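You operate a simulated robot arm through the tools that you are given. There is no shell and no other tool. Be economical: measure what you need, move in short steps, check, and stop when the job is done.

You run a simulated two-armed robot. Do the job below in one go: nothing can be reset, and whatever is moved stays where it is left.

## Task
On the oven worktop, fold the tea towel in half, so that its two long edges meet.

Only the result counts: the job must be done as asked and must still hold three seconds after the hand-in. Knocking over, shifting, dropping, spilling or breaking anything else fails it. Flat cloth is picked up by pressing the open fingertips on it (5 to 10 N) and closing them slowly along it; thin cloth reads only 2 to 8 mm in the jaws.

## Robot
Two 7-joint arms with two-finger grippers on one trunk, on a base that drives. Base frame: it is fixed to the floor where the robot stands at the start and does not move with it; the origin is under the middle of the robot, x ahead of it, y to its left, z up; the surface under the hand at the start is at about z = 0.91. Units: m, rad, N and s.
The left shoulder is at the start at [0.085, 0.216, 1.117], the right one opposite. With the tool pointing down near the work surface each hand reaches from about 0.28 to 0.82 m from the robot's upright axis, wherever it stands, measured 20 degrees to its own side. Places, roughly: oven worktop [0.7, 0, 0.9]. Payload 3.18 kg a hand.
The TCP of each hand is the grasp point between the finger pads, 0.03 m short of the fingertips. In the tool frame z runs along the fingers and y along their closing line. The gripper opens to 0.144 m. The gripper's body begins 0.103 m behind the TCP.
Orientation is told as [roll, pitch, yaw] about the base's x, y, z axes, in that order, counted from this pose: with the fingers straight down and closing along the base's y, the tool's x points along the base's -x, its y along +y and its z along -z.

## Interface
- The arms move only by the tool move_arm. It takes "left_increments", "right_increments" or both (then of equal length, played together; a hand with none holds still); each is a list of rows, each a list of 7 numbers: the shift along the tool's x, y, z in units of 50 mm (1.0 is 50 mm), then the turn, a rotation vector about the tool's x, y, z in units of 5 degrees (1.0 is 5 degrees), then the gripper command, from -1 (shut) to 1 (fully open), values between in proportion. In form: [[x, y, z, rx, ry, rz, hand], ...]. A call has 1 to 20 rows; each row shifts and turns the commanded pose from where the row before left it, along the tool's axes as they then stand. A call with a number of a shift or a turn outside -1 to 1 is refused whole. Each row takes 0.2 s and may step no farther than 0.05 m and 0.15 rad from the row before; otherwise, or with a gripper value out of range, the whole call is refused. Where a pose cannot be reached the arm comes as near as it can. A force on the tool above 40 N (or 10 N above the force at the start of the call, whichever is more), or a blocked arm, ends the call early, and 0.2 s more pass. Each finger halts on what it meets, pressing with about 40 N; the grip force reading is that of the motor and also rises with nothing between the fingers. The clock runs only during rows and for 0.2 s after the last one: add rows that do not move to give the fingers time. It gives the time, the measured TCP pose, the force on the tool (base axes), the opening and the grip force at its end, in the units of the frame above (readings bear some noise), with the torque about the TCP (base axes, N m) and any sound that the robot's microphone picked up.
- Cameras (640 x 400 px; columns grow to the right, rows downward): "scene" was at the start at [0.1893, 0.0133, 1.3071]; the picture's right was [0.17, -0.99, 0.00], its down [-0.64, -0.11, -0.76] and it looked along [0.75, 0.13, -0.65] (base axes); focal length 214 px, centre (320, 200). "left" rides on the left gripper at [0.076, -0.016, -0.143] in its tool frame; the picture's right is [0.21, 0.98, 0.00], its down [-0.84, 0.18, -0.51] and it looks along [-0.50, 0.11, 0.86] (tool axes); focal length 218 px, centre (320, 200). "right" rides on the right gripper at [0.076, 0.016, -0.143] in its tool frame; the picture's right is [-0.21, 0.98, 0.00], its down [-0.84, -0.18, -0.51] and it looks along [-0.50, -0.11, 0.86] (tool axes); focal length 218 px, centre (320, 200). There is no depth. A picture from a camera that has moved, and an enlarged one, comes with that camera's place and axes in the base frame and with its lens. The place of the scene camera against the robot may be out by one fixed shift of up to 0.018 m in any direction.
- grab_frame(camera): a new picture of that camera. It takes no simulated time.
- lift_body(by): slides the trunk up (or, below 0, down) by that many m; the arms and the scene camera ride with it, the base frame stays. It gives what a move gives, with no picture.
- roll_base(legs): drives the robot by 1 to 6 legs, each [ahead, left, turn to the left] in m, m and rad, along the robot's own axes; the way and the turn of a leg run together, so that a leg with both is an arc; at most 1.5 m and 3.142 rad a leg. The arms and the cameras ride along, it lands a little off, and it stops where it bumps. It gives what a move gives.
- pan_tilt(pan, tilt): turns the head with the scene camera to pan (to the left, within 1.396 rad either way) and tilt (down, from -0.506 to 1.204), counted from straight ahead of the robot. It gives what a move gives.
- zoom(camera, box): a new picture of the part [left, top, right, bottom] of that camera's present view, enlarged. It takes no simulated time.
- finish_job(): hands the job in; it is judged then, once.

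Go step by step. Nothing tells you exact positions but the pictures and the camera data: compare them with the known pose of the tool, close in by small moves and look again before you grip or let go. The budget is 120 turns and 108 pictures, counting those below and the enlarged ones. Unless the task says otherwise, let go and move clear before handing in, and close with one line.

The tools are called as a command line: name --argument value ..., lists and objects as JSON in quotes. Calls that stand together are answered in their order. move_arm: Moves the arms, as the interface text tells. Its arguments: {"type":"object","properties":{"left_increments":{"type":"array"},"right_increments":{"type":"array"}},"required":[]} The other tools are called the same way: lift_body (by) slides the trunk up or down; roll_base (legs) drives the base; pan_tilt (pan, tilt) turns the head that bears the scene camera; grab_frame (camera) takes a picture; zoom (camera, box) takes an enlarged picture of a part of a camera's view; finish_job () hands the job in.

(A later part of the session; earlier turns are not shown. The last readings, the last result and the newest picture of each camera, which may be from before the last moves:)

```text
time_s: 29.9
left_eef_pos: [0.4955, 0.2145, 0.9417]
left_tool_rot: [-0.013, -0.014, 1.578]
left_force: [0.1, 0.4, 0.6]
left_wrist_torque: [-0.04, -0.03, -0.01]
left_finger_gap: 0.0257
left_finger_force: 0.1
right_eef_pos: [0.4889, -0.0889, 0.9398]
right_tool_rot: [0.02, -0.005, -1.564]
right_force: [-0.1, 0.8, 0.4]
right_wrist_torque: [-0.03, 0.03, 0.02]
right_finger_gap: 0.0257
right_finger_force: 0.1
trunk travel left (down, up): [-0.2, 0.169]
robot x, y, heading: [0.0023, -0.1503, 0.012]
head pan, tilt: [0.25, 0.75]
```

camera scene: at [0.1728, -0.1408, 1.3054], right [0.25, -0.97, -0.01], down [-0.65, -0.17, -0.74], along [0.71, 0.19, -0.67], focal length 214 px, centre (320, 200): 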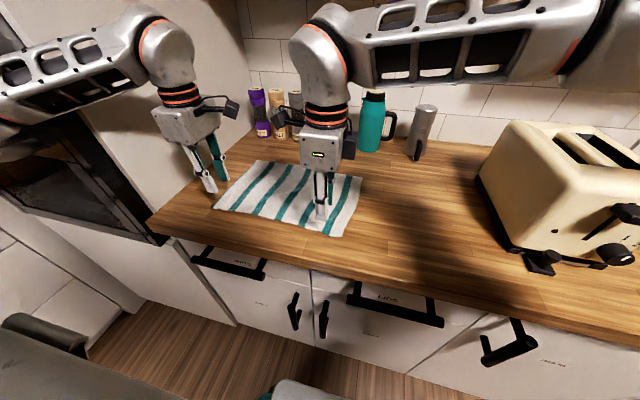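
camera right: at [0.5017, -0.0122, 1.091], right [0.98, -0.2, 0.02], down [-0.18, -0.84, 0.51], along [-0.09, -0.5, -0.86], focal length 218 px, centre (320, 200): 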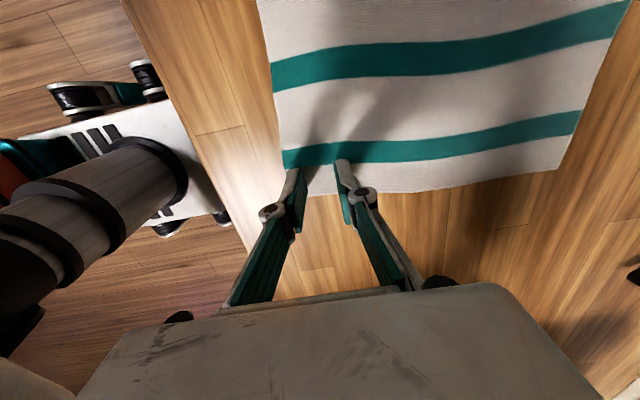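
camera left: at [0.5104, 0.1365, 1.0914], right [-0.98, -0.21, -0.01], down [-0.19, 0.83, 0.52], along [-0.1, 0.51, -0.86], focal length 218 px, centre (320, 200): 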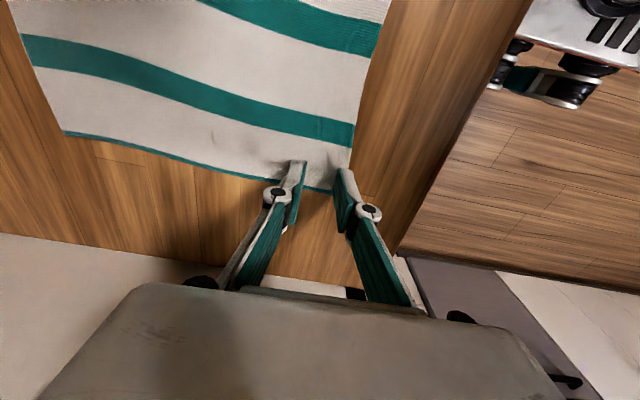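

move_arm --left_increments '[[0, 0, 0.05, 0, 0, 0, -0.64], [0, 0, 0.02, 0, 0, 0, -0.64], [0, 0, 0, 0, 0, 0, -0.64]]' --right_increments '[[0, 0, 0.03, 0, 0, 0, -0.64], [0, 0, 0.01, 0, 0, 0, -0.64], [0, 0, 0, 0, 0, 0, -0.64]]'

```text
time_s: 30.7
left_eef_pos: [0.4955, 0.215, 0.9419]
left_tool_rot: [-0.016, -0.012, 1.578]
left_force: [-3.9, 3.4, 20.4]
left_wrist_torque: [0.04, 0.48, -0.08]
left_finger_gap: 0.0266
left_finger_force: 0.4
right_eef_pos: [0.4901, -0.0909, 0.9403]
right_tool_rot: [0.023, 0.0, -1.565]
right_force: [-1.9, -2.4, 20.1]
right_wrist_torque: [-0.16, 0.46, 0.06]
right_finger_gap: 0.0256
right_finger_force: 0.1
trunk travel left (down, up): [-0.2, 0.169]
robot x, y, heading: [-0.0019, -0.1514, 0.004]
head pan, tilt: [0.25, 0.75]
```

move_arm --left_increments '[[0, 0, -0.01, 0, 0, 0, -0.64], [0, 0, 0, 0, 0, 0, -0.69], [0, 0, 0, 0, 0, 0, -0.74], [0, 0, 0, 0, 0, 0, -0.79]]' --right_increments '[[0, 0, -0.01, 0, 0, 0, -0.64], [0, 0, 0, 0, 0, 0, -0.69], [0, 0, 0, 0, 0, 0, -0.74], [0, 0, 0, 0, 0, 0, -0.79]]'

```text
time_s: 31.7
left_eef_pos: [0.4949, 0.215, 0.9383]
left_tool_rot: [-0.014, -0.011, 1.578]
left_force: [-0.1, 3.5, 21.3]
left_wrist_torque: [0.12, -0.1, 0.0]
left_finger_gap: 0.0141
left_finger_force: 0.2
right_eef_pos: [0.4897, -0.0907, 0.9389]
right_tool_rot: [0.019, -0.003, -1.565]
right_force: [1.2, 0.2, 10.8]
right_wrist_torque: [0.03, -0.09, -0.01]
right_finger_gap: 0.0143
right_finger_force: 0.0
trunk travel left (down, up): [-0.2, 0.169]
robot x, y, heading: [-0.0003, -0.1538, 0.007]
head pan, tilt: [0.25, 0.75]
```

move_arm --left_increments '[[0, 0, -0.005, 0, 0, 0, -0.83], [0, 0, 0, 0, 0, 0, -0.87], [0, 0, 0, 0, 0, 0, -0.91], [0, 0, 0, 0, 0, 0, -0.95], [0, 0, 0, 0, 0, 0, -1], [0, 0, 0, 0, 0, 0, -1]]' --right_increments '[[0, 0, 0.01, 0, 0, 0, -0.83], [0, 0, 0.005, 0, 0, 0, -0.87], [0, 0, 0.005, 0, 0, 0, -0.91], [0, 0, 0, 0, 0, 0, -0.95], [0, 0, 0, 0, 0, 0, -1], [0, 0, 0, 0, 0, 0, -1]]'

zoom --camera "left" --box '[220, 120, 420, 245]'

zoom --camera "right" --box '[220, 120, 420, 245]'

```text
time_s: 33.1
left_eef_pos: [0.4948, 0.2153, 0.9389]
left_tool_rot: [-0.013, -0.015, 1.578]
left_force: [0.6, -0.4, 2.4]
left_wrist_torque: [0.02, 0.0, 0.02]
left_finger_gap: 0.001
left_finger_force: 33.2
right_eef_pos: [0.4894, -0.0907, 0.9382]
right_tool_rot: [0.02, -0.004, -1.564]
right_force: [1.6, 0.1, 4.0]
right_wrist_torque: [-0.05, 0.03, 0.01]
right_finger_gap: 0.0048
right_finger_force: 46.2
trunk travel left (down, up): [-0.2, 0.169]
robot x, y, heading: [-0.0004, -0.1495, 0.012]
head pan, tilt: [0.25, 0.75]
```

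```text
3.20 times, centred on (320, 182) of left
camera zoom: at [0.5092, 0.1375, 1.0814], right [-0.98, -0.21, -0.02], down [-0.19, 0.83, 0.52], along [-0.1, 0.51, -0.86], focal length 698 px, centre (320, 256)
```

zoom: 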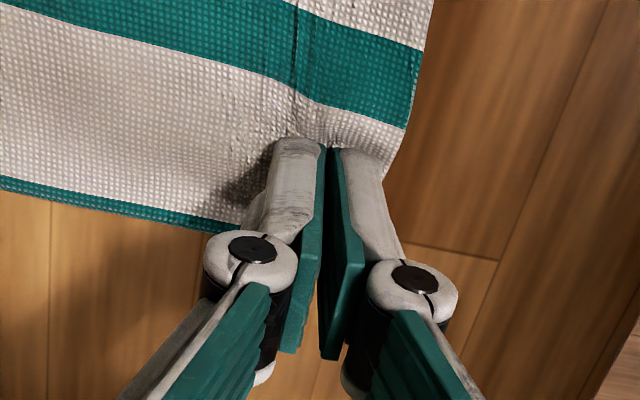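

```text
3.20 times, centred on (320, 182) of right
camera zoom: at [0.5015, -0.0123, 1.0824], right [0.98, -0.2, 0.02], down [-0.18, -0.84, 0.51], along [-0.09, -0.5, -0.86], focal length 698 px, centre (320, 256)
```

zoom: 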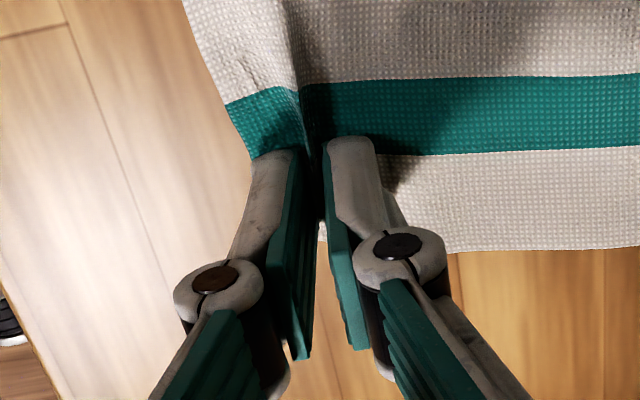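

The right hand holds the edge (4.8 mm) but the left slipped (1 mm). I'm retrying the left only while the right holds still.

move_arm --left_increments '[[0, 0, -0.3, 0, 0, 0, -1], [0, 0, 0, 0, 0, 0, -0.6], [0, 0, 0, 0, 0, 0, -0.6], [0, 0, 0, 0, 0, 0, -0.6]]'

grab_frame --camera "left"

```text
time_s: 34.1
left_eef_pos: [0.4891, 0.2146, 0.9479]
left_tool_rot: [-0.001, -0.015, 1.571]
left_force: [-0.6, 1.1, 0.0]
left_wrist_torque: [0.04, 0.01, 0.01]
left_finger_gap: 0.0287
left_finger_force: 0.1
right_eef_pos: [0.4888, -0.0879, 0.9389]
right_tool_rot: [0.018, -0.005, -1.563]
right_force: [-0.9, 2.0, 17.1]
right_wrist_torque: [0.01, -0.19, -0.04]
right_finger_gap: 0.002
right_finger_force: 32.0
trunk travel left (down, up): [-0.2, 0.169]
robot x, y, heading: [-0.0004, -0.1503, 0.005]
head pan, tilt: [0.25, 0.75]
```

```text
76 pictures are left
camera left: at [0.5055, 0.1375, 1.0901], right [-0.98, -0.21, 0.0], down [-0.18, 0.84, 0.52], along [-0.1, 0.51, -0.85], focal length 218 px, centre (320, 200)
```

left: 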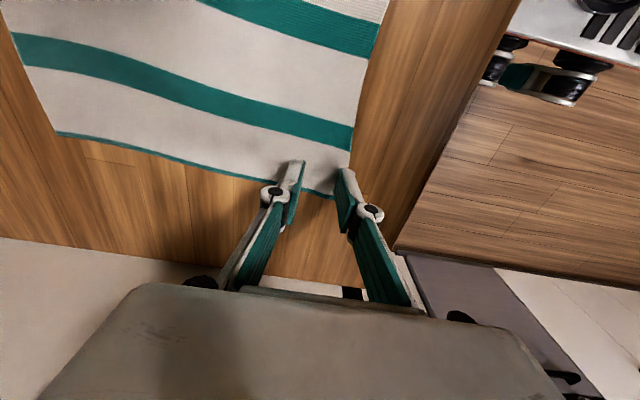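

The left edge is still in place. I'm shifting the left hand slightly inward with a wider opening and pressing again.

move_arm --left_increments '[[0, -0.16, 0, 0, 0, 0, -0.54], [0, 0, 0.08, 0, 0, 0, -0.54], [0, 0, 0.06, 0, 0, 0, -0.54], [0, 0, 0, 0, 0, 0, -0.54]]'

```text
time_s: 35.1
left_eef_pos: [0.4969, 0.2158, 0.9478]
left_tool_rot: [-0.02, -0.012, 1.572]
left_force: [0.6, -0.1, 0.0]
left_wrist_torque: [0.06, 0.0, 0.02]
left_finger_gap: 0.033
left_finger_force: 0.1
right_eef_pos: [0.4853, -0.0874, 0.9414]
right_tool_rot: [0.025, -0.007, -1.561]
right_force: [1.2, 0.8, 0.4]
right_wrist_torque: [-0.01, -0.16, 0.01]
right_finger_gap: 0.0033
right_finger_force: 42.0
trunk travel left (down, up): [-0.2, 0.169]
robot x, y, heading: [-0.0026, -0.1507, 0.007]
head pan, tilt: [0.25, 0.75]
```

move_arm --left_increments '[[0, 0, 0.1, 0, 0, 0, -0.54], [0, 0, 0.04, 0, 0, 0, -0.54], [0, 0, 0, 0, 0, 0, -0.54]]'

```text
time_s: 35.9
left_eef_pos: [0.4997, 0.2163, 0.9453]
left_tool_rot: [-0.026, -0.014, 1.576]
left_force: [0.1, 0.1, -0.3]
left_wrist_torque: [0.03, -0.03, 0.02]
left_finger_gap: 0.0331
left_finger_force: 0.0
right_eef_pos: [0.4856, -0.0908, 0.9424]
right_tool_rot: [0.027, -0.002, -1.564]
right_force: [-1.8, -1.5, 3.6]
right_wrist_torque: [0.03, -0.46, -0.01]
right_finger_gap: 0.0
right_finger_force: 29.3
trunk travel left (down, up): [-0.2, 0.169]
robot x, y, heading: [-0.0026, -0.1472, 0.012]
head pan, tilt: [0.25, 0.75]
```

The right grip reads empty now and the left tracks poorly, so I'm looking at the left elbow before going on.

pan_tilt --pan 1.0 --tilt 0.5

grab_frame --camera "scene"

grab_frame --camera "right"

```text
time_s: 37.0
left_eef_pos: [0.5001, 0.2143, 0.9438]
left_tool_rot: [-0.022, -0.012, 1.577]
left_force: [0.1, 0.8, 0.0]
left_wrist_torque: [0.01, 0.03, 0.02]
left_finger_gap: 0.0332
left_finger_force: 0.1
right_eef_pos: [0.4864, -0.0893, 0.9418]
right_tool_rot: [0.023, -0.004, -1.563]
right_force: [1.3, 0.8, -0.2]
right_wrist_torque: [-0.03, 0.07, 0.0]
right_finger_gap: 0.0069
right_finger_force: 43.9
trunk travel left (down, up): [-0.2, 0.169]
robot x, y, heading: [0.0013, -0.1466, 0.009]
head pan, tilt: [1.0, 0.499]
```

```text
75 pictures are left
camera scene: at [0.1374, -0.0855, 1.328], right [0.84, -0.54, 0.01], down [-0.24, -0.4, -0.89], along [0.48, 0.75, -0.47], focal length 214 px, centre (320, 200)
```

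scene: 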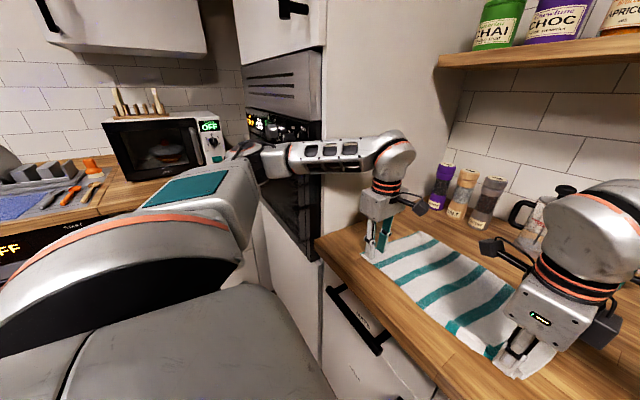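

```text
74 pictures are left
camera right: at [0.4974, -0.0124, 1.0844], right [0.98, -0.2, 0.02], down [-0.19, -0.84, 0.51], along [-0.08, -0.5, -0.86], focal length 218 px, centre (320, 200)
```

right: 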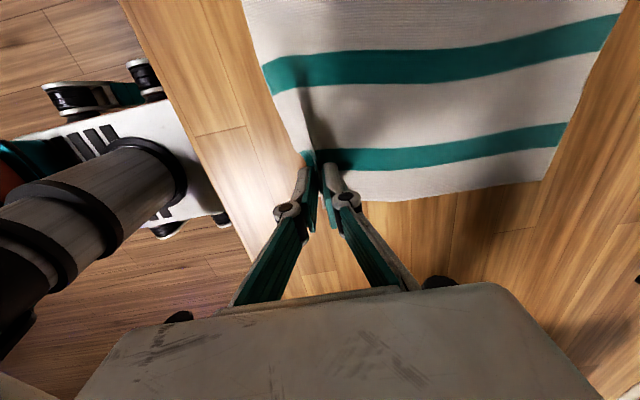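

zoom --camera "scene" --box '[200, 80, 400, 205]'

move_arm --left_increments '[[0, 0, 0.04, 0, 0, 0, -0.54], [0, 0, 0, 0, 0, 0, -0.54], [0, 0, 0, 0, 0, 0, -0.54]]'

```text
3.20 times, centred on (300, 142) of scene
camera zoom: at [0.1374, -0.0855, 1.328], right [0.84, -0.54, 0.01], down [-0.24, -0.4, -0.89], along [0.48, 0.75, -0.47], focal length 686 px, centre (384, 384)
```

zoom: 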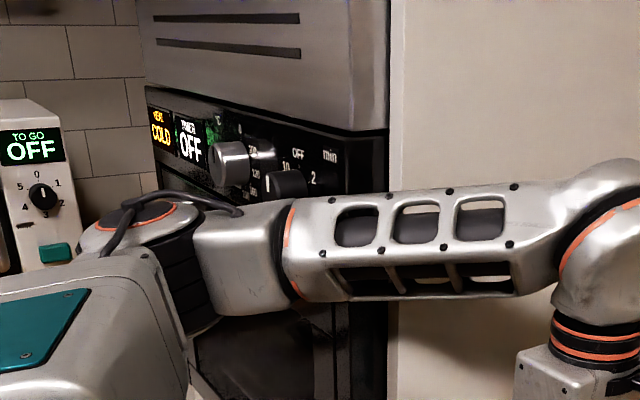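

```text
time_s: 37.8
left_eef_pos: [0.5, 0.2151, 0.9407]
left_tool_rot: [-0.02, -0.014, 1.576]
left_force: [-0.4, 1.4, 9.0]
left_wrist_torque: [0.02, 0.21, -0.09]
left_finger_gap: 0.033
left_finger_force: 0.1
right_eef_pos: [0.4861, -0.0907, 0.9414]
right_tool_rot: [0.022, -0.003, -1.564]
right_force: [0.2, -1.0, 0.1]
right_wrist_torque: [0.14, -0.12, 0.0]
right_finger_gap: 0.005
right_finger_force: 30.7
trunk travel left (down, up): [-0.2, 0.169]
robot x, y, heading: [-0.0002, -0.15, 0.005]
head pan, tilt: [1.0, 0.499]
```

The elbow looks close to the oven but clear. The left hand presses at 9 N, so I'm closing it slowly and feeding it down a little.

move_arm --left_increments '[[0, 0, 0.015, 0, 0, 0, -0.58], [0, 0, 0, 0, 0, 0, -0.63], [0, 0, 0.005, 0, 0, 0, -0.68], [0, 0, 0.005, 0, 0, 0, -0.73]]'

```text
time_s: 38.8
left_eef_pos: [0.5013, 0.2141, 0.9399]
left_tool_rot: [-0.021, -0.012, 1.576]
left_force: [0.1, 1.1, 10.9]
left_wrist_torque: [-0.01, 0.15, -0.06]
left_finger_gap: 0.0183
left_finger_force: 0.0
right_eef_pos: [0.4871, -0.0908, 0.9408]
right_tool_rot: [0.024, -0.004, -1.564]
right_force: [2.1, -0.7, -0.5]
right_wrist_torque: [-0.01, 0.3, -0.03]
right_finger_gap: 0.001
right_finger_force: 28.5
trunk travel left (down, up): [-0.2, 0.169]
robot x, y, heading: [-0.0035, -0.1552, 0.005]
head pan, tilt: [1.0, 0.499]
```

move_arm --left_increments '[[0, 0, 0.015, 0, 0, 0, -0.77], [0, 0, 0.005, 0, 0, 0, -0.81], [0, 0, 0.01, 0, 0, 0, -0.85]]'

```text
time_s: 39.6
left_eef_pos: [0.5003, 0.2145, 0.9406]
left_tool_rot: [-0.023, -0.013, 1.576]
left_force: [0.0, 3.1, 17.3]
left_wrist_torque: [-0.04, 0.21, -0.06]
left_finger_gap: 0.0081
left_finger_force: 0.1
right_eef_pos: [0.4864, -0.0899, 0.9417]
right_tool_rot: [0.023, -0.003, -1.564]
right_force: [0.0, 0.7, -0.1]
right_wrist_torque: [0.01, -0.12, 0.0]
right_finger_gap: 0.0052
right_finger_force: 30.6
trunk travel left (down, up): [-0.2, 0.169]
robot x, y, heading: [0.0026, -0.1512, 0.012]
head pan, tilt: [1.0, 0.499]
```

move_arm --left_increments '[[0, 0, 0.005, 0, 0, 0, -0.89], [0, 0, 0, 0, 0, 0, -0.93], [0, 0, 0, 0, 0, 0, -1], [0, 0, 0, 0, 0, 0, -1], [0, 0, 0, 0, 0, 0, -1]]'

zoom --camera "left" --box '[220, 120, 420, 245]'

zoom --camera "right" --box '[220, 120, 420, 245]'

```text
time_s: 40.8
left_eef_pos: [0.5, 0.2144, 0.9388]
left_tool_rot: [-0.025, -0.013, 1.575]
left_force: [-1.3, 1.5, 25.2]
left_wrist_torque: [-0.07, 0.03, 0.03]
left_finger_gap: 0.0027
left_finger_force: 35.1
right_eef_pos: [0.4864, -0.0903, 0.9416]
right_tool_rot: [0.022, -0.002, -1.564]
right_force: [0.1, 0.3, -1.3]
right_wrist_torque: [-0.04, -0.01, 0.0]
right_finger_gap: 0.0038
right_finger_force: 36.0
trunk travel left (down, up): [-0.2, 0.169]
robot x, y, heading: [-0.0026, -0.1471, 0.007]
head pan, tilt: [1.0, 0.499]
```

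```text
3.20 times, centred on (320, 182) of left
camera zoom: at [0.5135, 0.1367, 1.0818], right [-0.98, -0.21, -0.03], down [-0.2, 0.84, 0.51], along [-0.09, 0.51, -0.86], focal length 698 px, centre (320, 256)
```

zoom: 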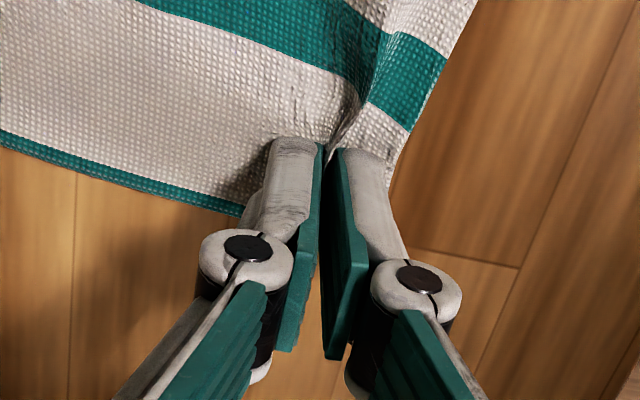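

```text
3.20 times, centred on (320, 182) of right
camera zoom: at [0.4977, -0.0128, 1.0841], right [0.98, -0.2, 0.02], down [-0.18, -0.84, 0.51], along [-0.08, -0.5, -0.86], focal length 698 px, centre (320, 256)
```

zoom: 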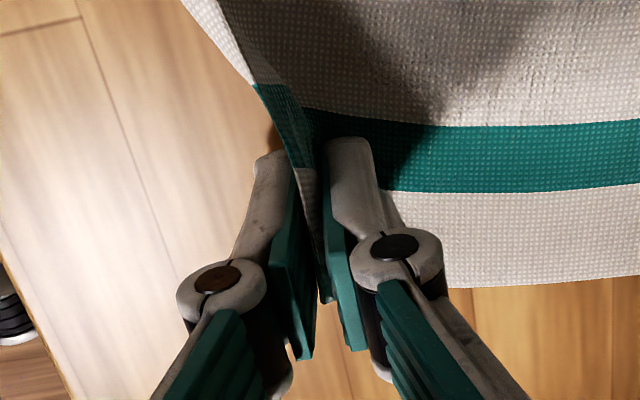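

Both hands now hold the edge, so I'm lifting together by 5 cm.

move_arm --left_increments '[[0, 0, -0.2, 0, 0, 0, -1], [0, 0, -0.2, 0, 0, 0, -1], [0, 0, -0.2, 0, 0, 0, -1], [0, 0, -0.2, 0, 0, 0, -1], [0, 0, -0.2, 0, 0, 0, -1], [0, 0, 0, 0, 0, 0, -1]]' --right_increments '[[0, 0, -0.2, 0, 0, 0, -1], [0, 0, -0.2, 0, 0, 0, -1], [0, 0, -0.2, 0, 0, 0, -1], [0, 0, -0.2, 0, 0, 0, -1], [0, 0, -0.2, 0, 0, 0, -1], [0, 0, 0, 0, 0, 0, -1]]'

pan_tilt --pan 0.35 --tilt 0.75

grab_frame --camera "scene"

grab_frame --camera "left"

grab_frame --camera "right"

```text
time_s: 42.2
left_eef_pos: [0.4952, 0.2144, 0.9785]
left_tool_rot: [-0.001, -0.015, 1.566]
left_force: [0.4, 0.8, -1.8]
left_wrist_torque: [0.02, 0.09, 0.0]
left_finger_gap: 0.0064
left_finger_force: 37.1
right_eef_pos: [0.4854, -0.0892, 0.9899]
right_tool_rot: [0.024, -0.005, -1.564]
right_force: [0.5, 0.7, 1.1]
right_wrist_torque: [0.04, -0.3, -0.06]
right_finger_gap: 0.0026
right_finger_force: 37.8
trunk travel left (down, up): [-0.2, 0.169]
robot x, y, heading: [0.0012, -0.1515, 0.002]
head pan, tilt: [1.0, 0.499]
```

```text
time_s: 43.2
left_eef_pos: [0.4951, 0.2143, 0.9804]
left_tool_rot: [-0.008, -0.015, 1.567]
left_force: [-0.3, -0.7, 2.8]
left_wrist_torque: [-0.05, 0.07, -0.02]
left_finger_gap: 0.0012
left_finger_force: 36.2
right_eef_pos: [0.4845, -0.0883, 0.9894]
right_tool_rot: [0.022, -0.005, -1.563]
right_force: [-0.6, -0.8, 1.8]
right_wrist_torque: [0.12, 0.03, 0.03]
right_finger_gap: 0.0
right_finger_force: 29.2
trunk travel left (down, up): [-0.2, 0.169]
robot x, y, heading: [-0.0004, -0.1516, 0.009]
head pan, tilt: [0.351, 0.75]
```

```text
70 pictures are left
camera scene: at [0.1675, -0.1317, 1.3056], right [0.35, -0.94, 0.0], down [-0.63, -0.23, -0.74], along [0.69, 0.26, -0.67], focal length 214 px, centre (320, 200)
```

scene: 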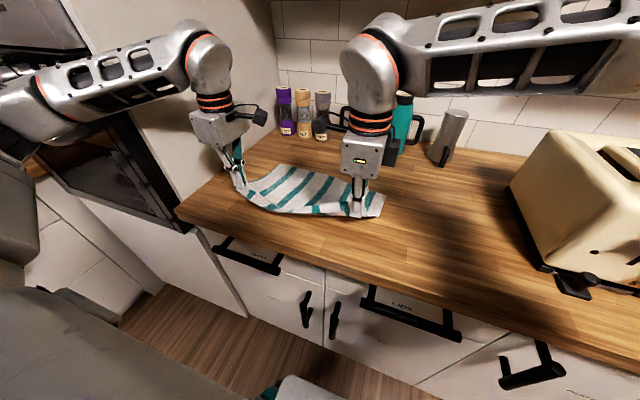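

```text
69 pictures are left
camera left: at [0.5103, 0.1362, 1.1232], right [-0.98, -0.21, -0.01], down [-0.18, 0.83, 0.52], along [-0.1, 0.51, -0.85], focal length 218 px, centre (320, 200)
```

left: 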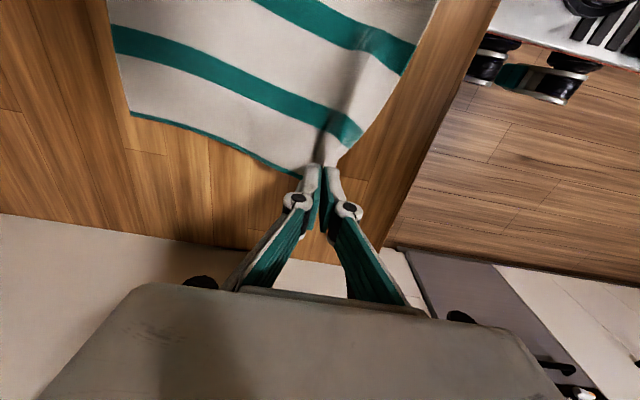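

```text
68 pictures are left
camera right: at [0.4971, -0.0116, 1.1327], right [0.98, -0.2, 0.02], down [-0.18, -0.84, 0.51], along [-0.08, -0.5, -0.86], focal length 218 px, centre (320, 200)
```

right: 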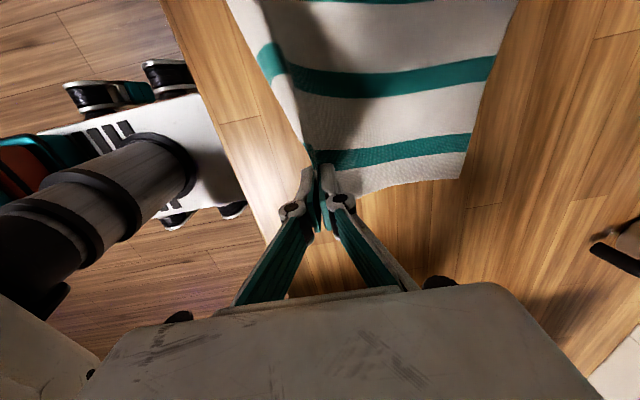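

Both corners are up. I'm starting the arc, going forward and up to the fold line first.

move_arm --left_increments '[[0, -0.3, -0.3, 0, 0, 0, -1], [0, -0.35, -0.3, 0, 0, 0, -1], [0, -0.35, -0.2, 0, 0, 0, -1], [0, -0.4, -0.15, 0, 0, 0, -1], [0, 0, 0, 0, 0, 0, -1], [0, 0, 0, 0, 0, 0, -1]]' --right_increments '[[0, 0.35, -0.25, 0, 0, 0, -1], [0, 0.4, -0.25, 0, 0, 0, -1], [0, 0.4, -0.2, 0, 0, 0, -1], [0, 0.4, -0.15, 0, 0, 0, -1], [0, 0, 0, 0, 0, 0, -1], [0, 0, 0, 0, 0, 0, -1]]'

grab_frame --camera "scene"

grab_frame --camera "left"

grab_frame --camera "right"

```text
time_s: 44.8
left_eef_pos: [0.5291, 0.2307, 1.0305]
left_tool_rot: [-0.007, -0.016, 1.596]
left_force: [0.4, -0.3, -2.0]
left_wrist_torque: [0.01, -0.11, 0.02]
left_finger_gap: 0.0066
left_finger_force: 35.7
right_eef_pos: [0.5376, -0.0803, 1.0412]
right_tool_rot: [0.034, -0.005, -1.542]
right_force: [-0.8, -0.9, 2.0]
right_wrist_torque: [0.01, 0.19, -0.02]
right_finger_gap: 0.0008
right_finger_force: 34.0
trunk travel left (down, up): [-0.2, 0.169]
robot x, y, heading: [-0.02, -0.1538, 0.026]
head pan, tilt: [0.351, 0.75]
stopped in row 6 (left hand): the arm was blocked; the commanded pose is now the measured one
```

```text
67 pictures are left
camera scene: at [0.1398, -0.1306, 1.3085], right [0.37, -0.93, 0.0], down [-0.62, -0.25, -0.75], along [0.69, 0.28, -0.67], focal length 214 px, centre (320, 200)
```

scene: 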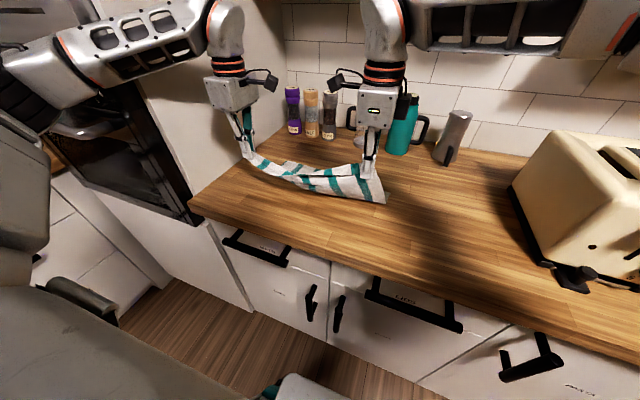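

```text
66 pictures are left
camera left: at [0.5464, 0.1531, 1.1731], right [-0.97, -0.23, -0.01], down [-0.21, 0.83, 0.52], along [-0.11, 0.51, -0.85], focal length 218 px, centre (320, 200)
```

left: 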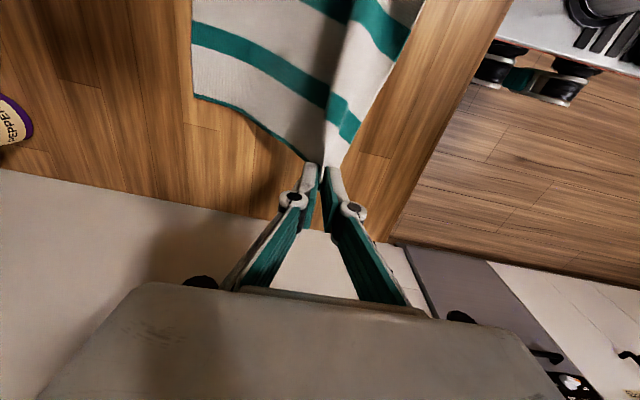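

```text
65 pictures are left
camera right: at [0.545, -0.0017, 1.1848], right [0.98, -0.18, 0.03], down [-0.17, -0.85, 0.51], along [-0.06, -0.5, -0.86], focal length 218 px, centre (320, 200)
```

right: 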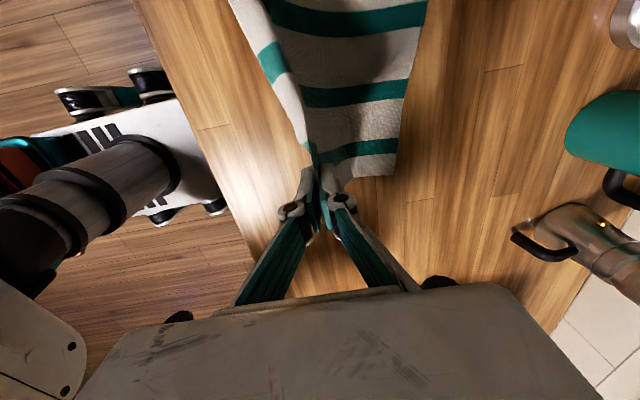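

The left elbow is blocked on the oven again. I'll step the robot right in small legs, compensating with both hands each time so that the cloth stays in place.

roll_base --legs '[[0.01, -0.03, 0]]'

move_arm --left_increments '[[-0.3, 0, 0, 0, 0, 0, -1], [-0.1, 0, 0, 0, 0, 0, -1], [0, 0, 0, 0, 0, 0, -1]]' --right_increments '[[0.3, 0, 0, 0, 0, 0, -1], [0.1, 0, 0, 0, 0, 0, -1], [0, 0, 0, 0, 0, 0, -1]]'

```text
time_s: 45.8
left_eef_pos: [0.567, 0.1954, 1.0148]
left_tool_rot: [0.017, -0.014, 1.581]
left_force: [-0.4, 1.1, -1.2]
left_wrist_torque: [0.0, -0.02, 0.0]
left_finger_gap: 0.0066
left_finger_force: 33.5
right_eef_pos: [0.5689, -0.1146, 1.0264]
right_tool_rot: [0.01, -0.006, -1.554]
right_force: [1.9, -0.2, 3.1]
right_wrist_torque: [0.08, 0.06, 0.0]
right_finger_gap: 0.0
right_finger_force: 27.6
trunk travel left (down, up): [-0.2, 0.169]
robot x, y, heading: [-0.0017, -0.1799, 0.009]
head pan, tilt: [0.351, 0.75]
```

```text
time_s: 46.6
left_eef_pos: [0.5682, 0.2082, 1.0145]
left_tool_rot: [0.021, -0.022, 1.575]
left_force: [-2.3, -0.4, 0.9]
left_wrist_torque: [0.01, 0.09, -0.05]
left_finger_gap: 0.0003
left_finger_force: 30.1
right_eef_pos: [0.576, -0.1019, 1.0314]
right_tool_rot: [0.01, 0.01, -1.573]
right_force: [-1.5, 0.2, -2.4]
right_wrist_torque: [0.01, -0.07, 0.0]
right_finger_gap: 0.005
right_finger_force: 35.5
trunk travel left (down, up): [-0.2, 0.169]
robot x, y, heading: [-0.0041, -0.1814, 0.016]
head pan, tilt: [0.351, 0.75]
```

roll_base --legs '[[0.01, -0.035, 0]]'

move_arm --left_increments '[[-0.4, 0, 0, 0, 0, 0, -1], [-0.4, 0, 0, 0, 0, 0, -1], [0, 0, 0, 0, 0, 0, -1]]' --right_increments '[[0.4, 0, 0, 0, 0, 0, -1], [0.5, 0, 0, 0, 0, 0, -1], [0, 0, 0, 0, 0, 0, -1]]'

grab_frame --camera "scene"

```text
time_s: 47.5
left_eef_pos: [0.5787, 0.1846, 1.0142]
left_tool_rot: [0.018, -0.011, 1.581]
left_force: [1.8, 0.1, 2.2]
left_wrist_torque: [0.05, -0.1, 0.01]
left_finger_gap: 0.0007
left_finger_force: 32.4
right_eef_pos: [0.5885, -0.1291, 1.0299]
right_tool_rot: [0.007, 0.0, -1.571]
right_force: [-0.4, 0.0, -2.4]
right_wrist_torque: [0.02, -0.25, 0.01]
right_finger_gap: 0.0011
right_finger_force: 31.1
trunk travel left (down, up): [-0.2, 0.169]
robot x, y, heading: [0.0057, -0.2156, 0.015]
head pan, tilt: [0.351, 0.75]
```

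```text
time_s: 48.3
left_eef_pos: [0.5799, 0.2261, 1.0141]
left_tool_rot: [0.018, -0.009, 1.581]
left_force: [0.0, 0.1, -0.2]
left_wrist_torque: [0.03, -0.02, -0.02]
left_finger_gap: 0.0029
left_finger_force: 30.3
right_eef_pos: [0.6355, -0.1406, 1.0677]
right_tool_rot: [0.001, 0.094, -1.694]
right_force: [-0.1, -0.7, 2.6]
right_wrist_torque: [0.01, -0.03, 0.02]
right_finger_gap: 0.0011
right_finger_force: 36.4
trunk travel left (down, up): [-0.2, 0.169]
robot x, y, heading: [0.007, -0.2204, 0.013]
head pan, tilt: [0.351, 0.75]
stopped in row 3 (right hand): the arm was blocked; the commanded pose is now the measured one
```

```text
64 pictures are left
camera scene: at [0.1912, -0.1859, 1.3032], right [0.36, -0.93, 0.0], down [-0.64, -0.24, -0.73], along [0.68, 0.26, -0.68], focal length 214 px, centre (320, 200)
```

scene: 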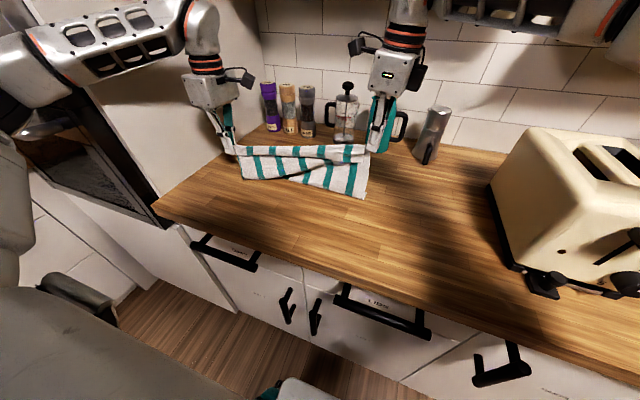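

The right arm jammed at a limit and drifted forward and up. I'm checking the cloth closely before doing anything else.

zoom --camera "scene" --box '[200, 100, 440, 250]'

grab_frame --camera "left"

grab_frame --camera "right"

```text
2.67 times, centred on (320, 175) of scene
camera zoom: at [0.1912, -0.1859, 1.3032], right [0.36, -0.93, 0.0], down [-0.64, -0.24, -0.73], along [0.68, 0.26, -0.68], focal length 572 px, centre (320, 267)
```

zoom: 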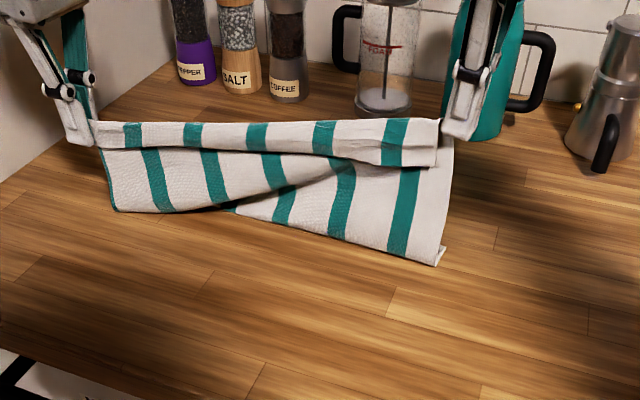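

```text
62 pictures are left
camera left: at [0.5992, 0.1485, 1.1566], right [-0.98, -0.22, 0.01], down [-0.18, 0.84, 0.52], along [-0.13, 0.5, -0.85], focal length 218 px, centre (320, 200)
```

left: 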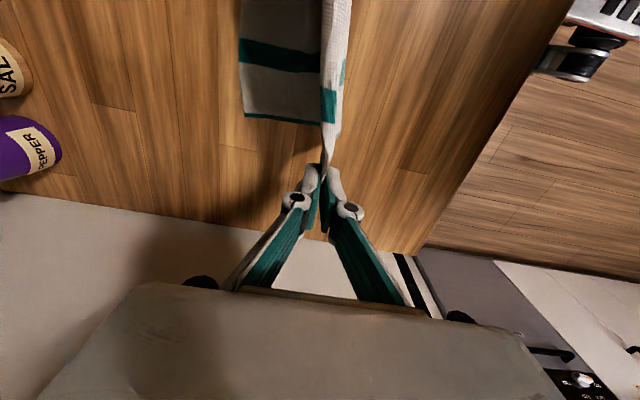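

```text
61 pictures are left
camera right: at [0.6586, -0.0792, 1.2171], right [0.94, -0.33, -0.02], down [-0.29, -0.86, 0.43], along [-0.15, -0.4, -0.9], focal length 218 px, centre (320, 200)
```

right: 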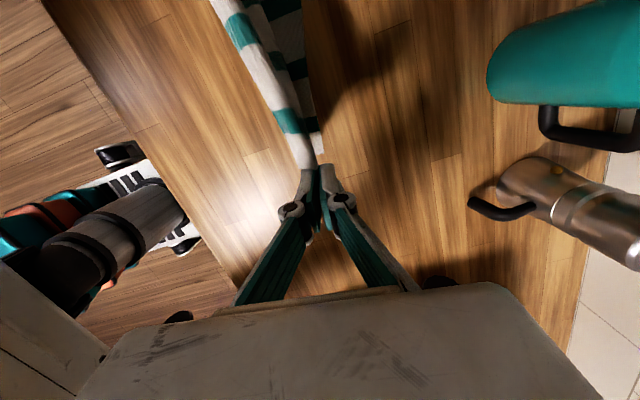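

Both pinches hold. The towel has shifted a little as a whole, with its far-left corner now near (0.662, 0.206). I'm easing the tension, straightening the right hand and lowering both to see the far edge.

move_arm --left_increments '[[0.1, -0.15, 0.15, 0, 0, 0, -1], [0.1, -0.15, 0.15, 0, 0, 0, -1], [0.1, -0.15, 0.15, 0, 0, 0, -1], [0.1, -0.15, 0.15, 0, 0, 0, -1], [0, 0, 0, 0, 0, 0, -1]]' --right_increments '[[0, 0, 0.25, -0.27, 0, -0.8, -1], [0, 0, 0.25, -0.27, 0, -0.8, -1], [0, 0, 0.25, -0.27, 0, -0.8, -1], [0, 0, 0.25, -0.27, 0, -0.8, -1], [0, 0, 0, 0, 0, 0, -1]]'

grab_frame --camera "scene"

grab_frame --camera "right"

```text
time_s: 49.5
left_eef_pos: [0.6103, 0.2068, 0.9845]
left_tool_rot: [0.016, -0.008, 1.581]
left_force: [-0.1, -0.4, -1.6]
left_wrist_torque: [0.02, -0.09, 0.03]
left_finger_gap: 0.0043
left_finger_force: 39.6
right_eef_pos: [0.6374, -0.132, 1.0174]
right_tool_rot: [0.121, 0.07, -1.411]
right_force: [-0.2, 0.5, -2.0]
right_wrist_torque: [0.04, 0.03, 0.02]
right_finger_gap: 0.0014
right_finger_force: 30.7
trunk travel left (down, up): [-0.2, 0.169]
robot x, y, heading: [0.0062, -0.2156, 0.014]
head pan, tilt: [0.351, 0.75]
```

```text
60 pictures are left
camera scene: at [0.1909, -0.1856, 1.3034], right [0.36, -0.93, 0.0], down [-0.64, -0.24, -0.73], along [0.68, 0.26, -0.68], focal length 214 px, centre (320, 200)
```

scene: 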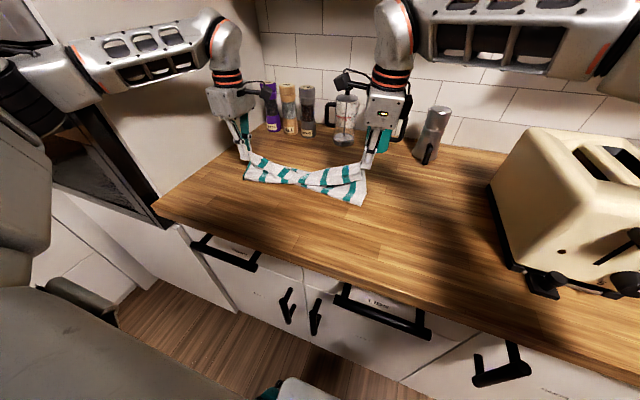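

```text
59 pictures are left
camera right: at [0.6242, -0.0661, 1.1664], right [0.99, -0.06, 0.1], down [-0.1, -0.9, 0.42], along [0.07, -0.43, -0.9], focal length 218 px, centre (320, 200)
```

right: 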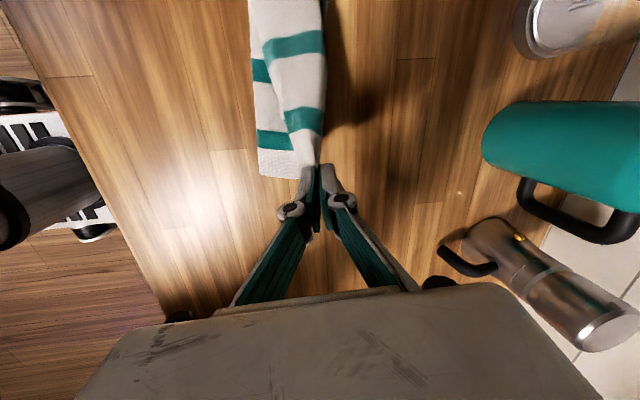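

zoom --camera "scene" --box '[220, 130, 400, 243]'

grab_frame --camera "left"

```text
3.54 times, centred on (310, 186) of scene
camera zoom: at [0.1909, -0.1856, 1.3034], right [0.36, -0.93, 0.0], down [-0.64, -0.24, -0.73], along [0.68, 0.26, -0.68], focal length 759 px, centre (355, 248)
```

zoom: 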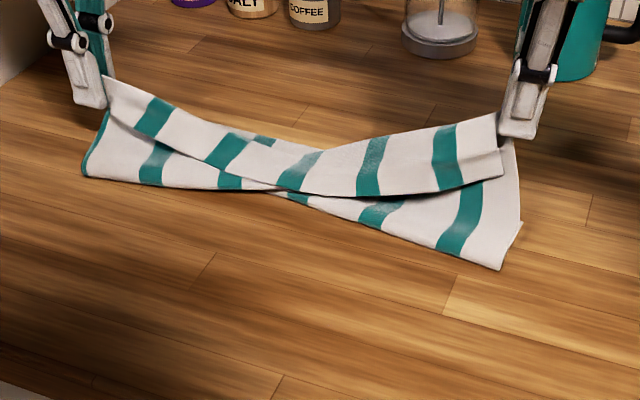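

```text
57 pictures are left
camera left: at [0.6287, 0.1294, 1.1262], right [-0.98, -0.22, 0.01], down [-0.18, 0.84, 0.52], along [-0.13, 0.5, -0.85], focal length 218 px, centre (320, 200)
```

left: 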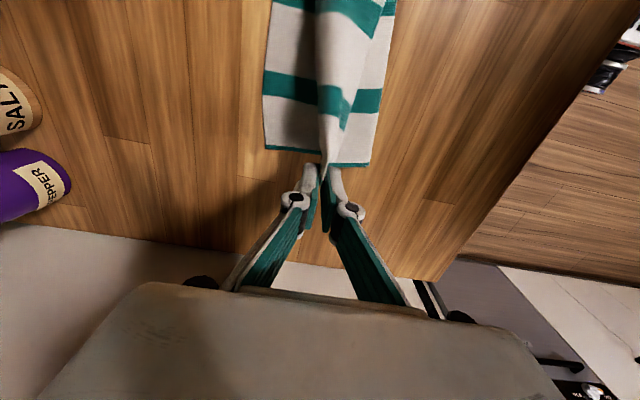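

The tail between pinch and edge hangs on the robot side, so after laying the cloth down I'll have to sweep it forward. I'm lowering both pinches near the far edge first.

move_arm --left_increments '[[0.06, -0.12, 0.15, 0, 0, 0, -1], [0.06, -0.12, 0.15, 0, 0, 0, -1], [0.06, -0.12, 0.15, 0, 0, 0, -1], [0.06, -0.12, 0.15, 0, 0, 0, -1], [0, 0, 0, 0, 0, 0, -1]]' --right_increments '[[0, 0, 0.3, -0.15, -0.35, 0, -1], [0, 0, 0.3, -0.15, -0.35, 0, -1], [0, 0, 0.3, -0.15, -0.35, 0, -1], [0, 0, 0.3, -0.15, -0.35, 0, -1], [0, 0, 0, 0, 0, 0, -1]]'

zoom --camera "scene" --box '[220, 130, 400, 243]'

grab_frame --camera "left"

grab_frame --camera "right"

```text
time_s: 50.7
left_eef_pos: [0.6346, 0.195, 0.9517]
left_tool_rot: [0.016, -0.008, 1.58]
left_force: [-0.1, -0.5, 2.1]
left_wrist_torque: [0.01, 0.03, -0.01]
left_finger_gap: 0.0021
left_finger_force: 36.7
right_eef_pos: [0.6489, -0.1324, 0.9666]
right_tool_rot: [0.177, -0.03, -1.438]
right_force: [0.1, 0.1, 1.8]
right_wrist_torque: [0.01, 0.01, -0.02]
right_finger_gap: 0.0005
right_finger_force: 32.7
trunk travel left (down, up): [-0.2, 0.169]
robot x, y, heading: [0.0095, -0.2163, 0.022]
head pan, tilt: [0.351, 0.75]
```

```text
3.54 times, centred on (310, 186) of scene
camera zoom: at [0.1908, -0.1856, 1.3034], right [0.36, -0.93, 0.0], down [-0.64, -0.24, -0.73], along [0.68, 0.26, -0.68], focal length 759 px, centre (355, 248)
```

zoom: 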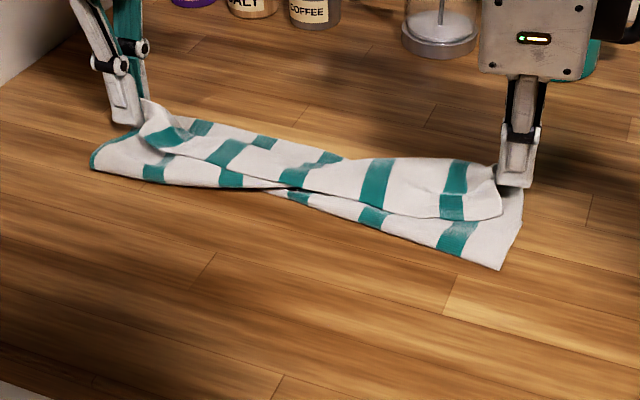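

```text
55 pictures are left
camera left: at [0.6531, 0.1181, 1.095], right [-0.98, -0.22, 0.01], down [-0.18, 0.84, 0.52], along [-0.12, 0.5, -0.85], focal length 218 px, centre (320, 200)
```

left: 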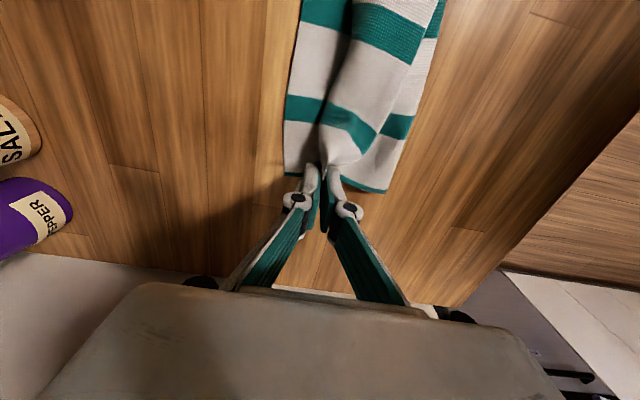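

```text
54 pictures are left
camera right: at [0.6274, -0.053, 1.1069], right [0.98, -0.07, 0.18], down [-0.16, -0.86, 0.49], along [0.12, -0.51, -0.85], focal length 218 px, centre (320, 200)
```

right: 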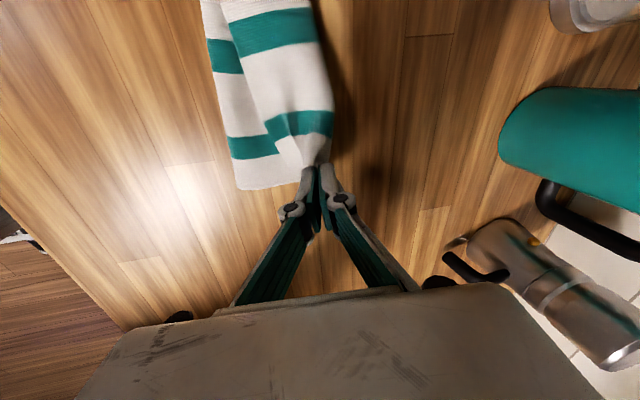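

zoom --camera "right" --box '[180, 60, 372, 180]'

zoom --camera "left" --box '[256, 80, 448, 200]'

```text
3.33 times, centred on (276, 120) of right
camera zoom: at [0.6274, -0.053, 1.1069], right [0.98, -0.07, 0.18], down [-0.16, -0.86, 0.49], along [0.12, -0.51, -0.85], focal length 728 px, centre (467, 467)
```

zoom: 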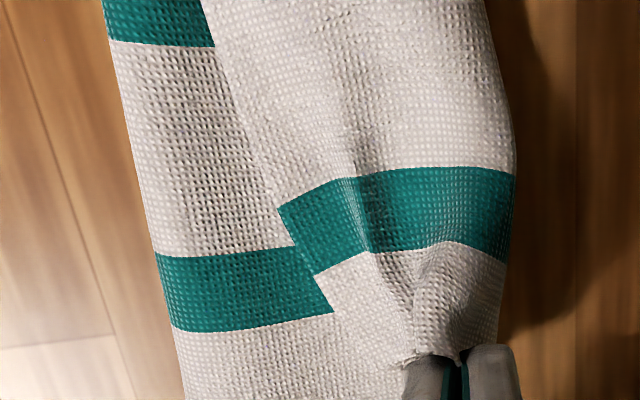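

```text
3.33 times, centred on (352, 140) of left
camera zoom: at [0.6531, 0.1181, 1.095], right [-0.98, -0.22, 0.01], down [-0.18, 0.84, 0.52], along [-0.12, 0.5, -0.85], focal length 728 px, centre (213, 400)
```

zoom: 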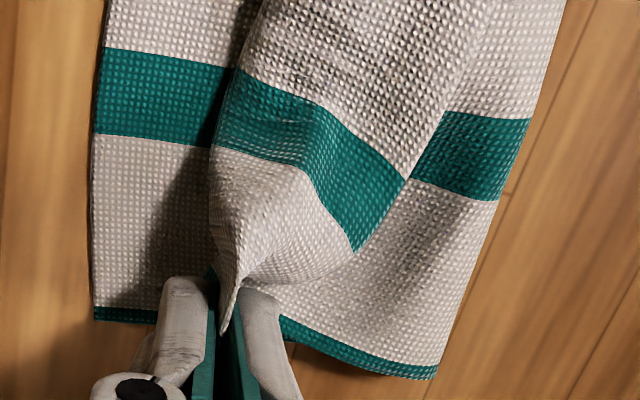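

The tail at both corners is 4–5 cm and folded back on top, so laying it this way won't do. I'll carry the edge back, open the towel flat, and grip the edge itself with the near finger just off the cloth.

move_arm --left_increments '[[0, 0.3, -0.35, 0, 0, 0, -1], [0, 0.3, -0.35, 0, 0, 0, -1], [0, 0.3, -0.35, 0, 0, 0, -1], [0, 0.3, -0.35, 0, 0, 0, -1], [0, 0.36, 0, 0, 0, 0, -1], [0, 0.36, 0, 0, 0, 0, -1], [0, 0.36, 0.1, 0, 0, 0, -1], [0, 0.36, 0.2, 0, 0, 0, -1], [0, 0.3, 0.3, 0, 0, 0, -1], [0, 0, 0, 0, 0, 0, -1]]' --right_increments '[[0.04, -0.26, -0.35, 0, 0, 0, -1], [0.04, -0.26, -0.35, 0, 0, 0, -1], [0.04, -0.26, -0.35, 0, 0, 0, -1], [0.04, -0.26, -0.35, 0, 0, 0, -1], [0.05, -0.35, -0.06, 0, 0, 0, -1], [0.05, -0.35, -0.06, 0, 0, 0, -1], [0.05, -0.35, 0.04, 0, 0, 0, -1], [0.05, -0.35, 0.1, 0, 0, 0, -1], [0.05, -0.35, 0.2, 0, 0, 0, -1], [0, 0, 0, 0, 0, 0, -1]]'

grab_frame --camera "scene"

```text
time_s: 52.9
left_eef_pos: [0.4879, 0.1912, 0.9943]
left_tool_rot: [0.015, -0.011, 1.581]
left_force: [0.6, -0.4, -1.1]
left_wrist_torque: [-0.01, 0.08, -0.01]
left_finger_gap: 0.0043
left_finger_force: 40.6
right_eef_pos: [0.4944, -0.1299, 0.9896]
right_tool_rot: [0.175, -0.051, -1.427]
right_force: [-1.0, -0.2, 1.1]
right_wrist_torque: [0.01, 0.01, -0.01]
right_finger_gap: 0.0007
right_finger_force: 33.3
trunk travel left (down, up): [-0.2, 0.169]
robot x, y, heading: [0.0064, -0.216, 0.017]
head pan, tilt: [0.351, 0.75]
```

```text
51 pictures are left
camera scene: at [0.1911, -0.1859, 1.3033], right [0.36, -0.93, 0.0], down [-0.64, -0.24, -0.73], along [0.68, 0.26, -0.68], focal length 214 px, centre (320, 200)
```

scene: 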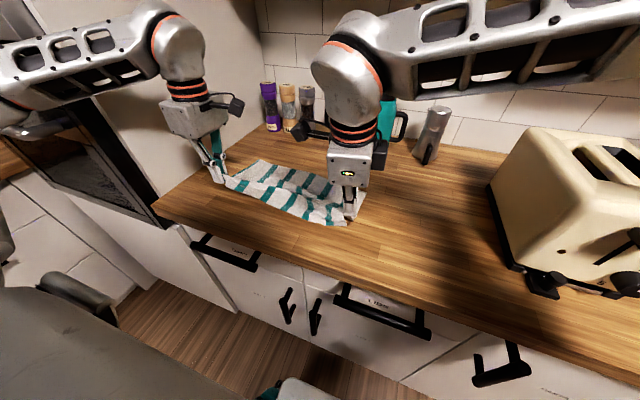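

Unfolding works so far. I'm laying the edge down with a gentle pull towards the robot, then letting go.

move_arm --left_increments '[[0, 0.2, 0.25, 0, 0, 0, -1], [0, 0.2, 0.25, 0, 0, 0, -1], [0, 0.2, 0.25, 0, 0, 0, -1], [0, 0, 0, 0, 0, 0, -1], [0, 0, 0, 0, 0, 0, -0.7], [0, 0, 0, 0, 0, 0, -0.5], [0, 0, -0.3, 0, 0, 0, -0.5], [0, 0, -0.6, 0, 0, 0, -0.5], [0, 0, -0.6, 0, 0, 0, -0.5]]' --right_increments '[[0.03, -0.23, 0.16, 0, 0, 0, -1], [0.03, -0.23, 0.16, 0, 0, 0, -1], [0.03, -0.23, 0.16, 0, 0, 0, -1], [0, 0, 0, 0, 0, 0, -1], [0, 0, 0, 0, 0, 0, -0.7], [0, 0, 0, 0, 0, 0, -0.5], [0, 0, -0.3, 0, 0, 0, -0.5], [0, 0, -0.6, 0, 0, 0, -0.5], [0, 0, -0.6, 0, 0, 0, -0.5]]'

grab_frame --camera "left"

grab_frame --camera "scene"

```text
time_s: 54.9
left_eef_pos: [0.4577, 0.1897, 1.0342]
left_tool_rot: [0.015, -0.011, 1.581]
left_force: [-1.1, -0.1, -1.2]
left_wrist_torque: [0.04, 0.0, -0.03]
left_finger_gap: 0.0358
left_finger_force: 0.0
right_eef_pos: [0.4511, -0.1299, 1.0342]
right_tool_rot: [0.175, -0.048, -1.429]
right_force: [-0.6, -0.1, 0.0]
right_wrist_torque: [0.0, -0.03, 0.04]
right_finger_gap: 0.0359
right_finger_force: 0.0
trunk travel left (down, up): [-0.2, 0.169]
robot x, y, heading: [0.0112, -0.2141, 0.019]
head pan, tilt: [0.351, 0.75]
```

```text
50 pictures are left
camera left: at [0.4761, 0.1138, 1.1765], right [-0.98, -0.22, 0.01], down [-0.18, 0.84, 0.52], along [-0.12, 0.5, -0.85], focal length 218 px, centre (320, 200)
```

left: 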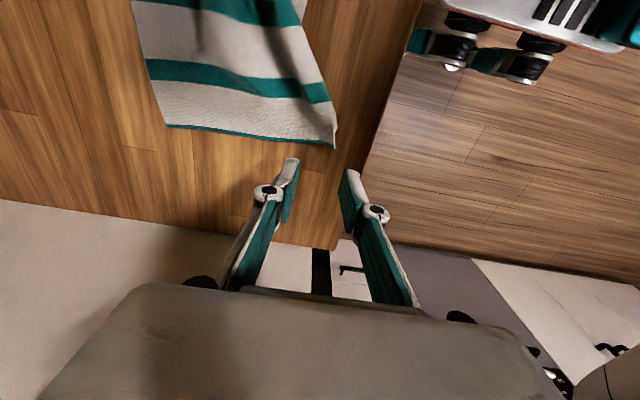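

```text
49 pictures are left
camera scene: at [0.1901, -0.1861, 1.3036], right [0.36, -0.93, 0.0], down [-0.64, -0.24, -0.73], along [0.68, 0.26, -0.68], focal length 214 px, centre (320, 200)
```

scene: 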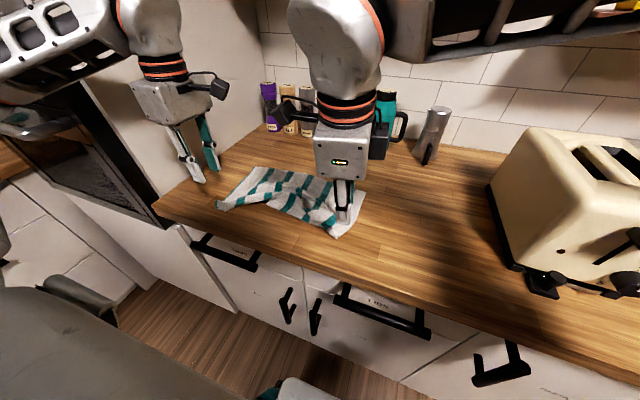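

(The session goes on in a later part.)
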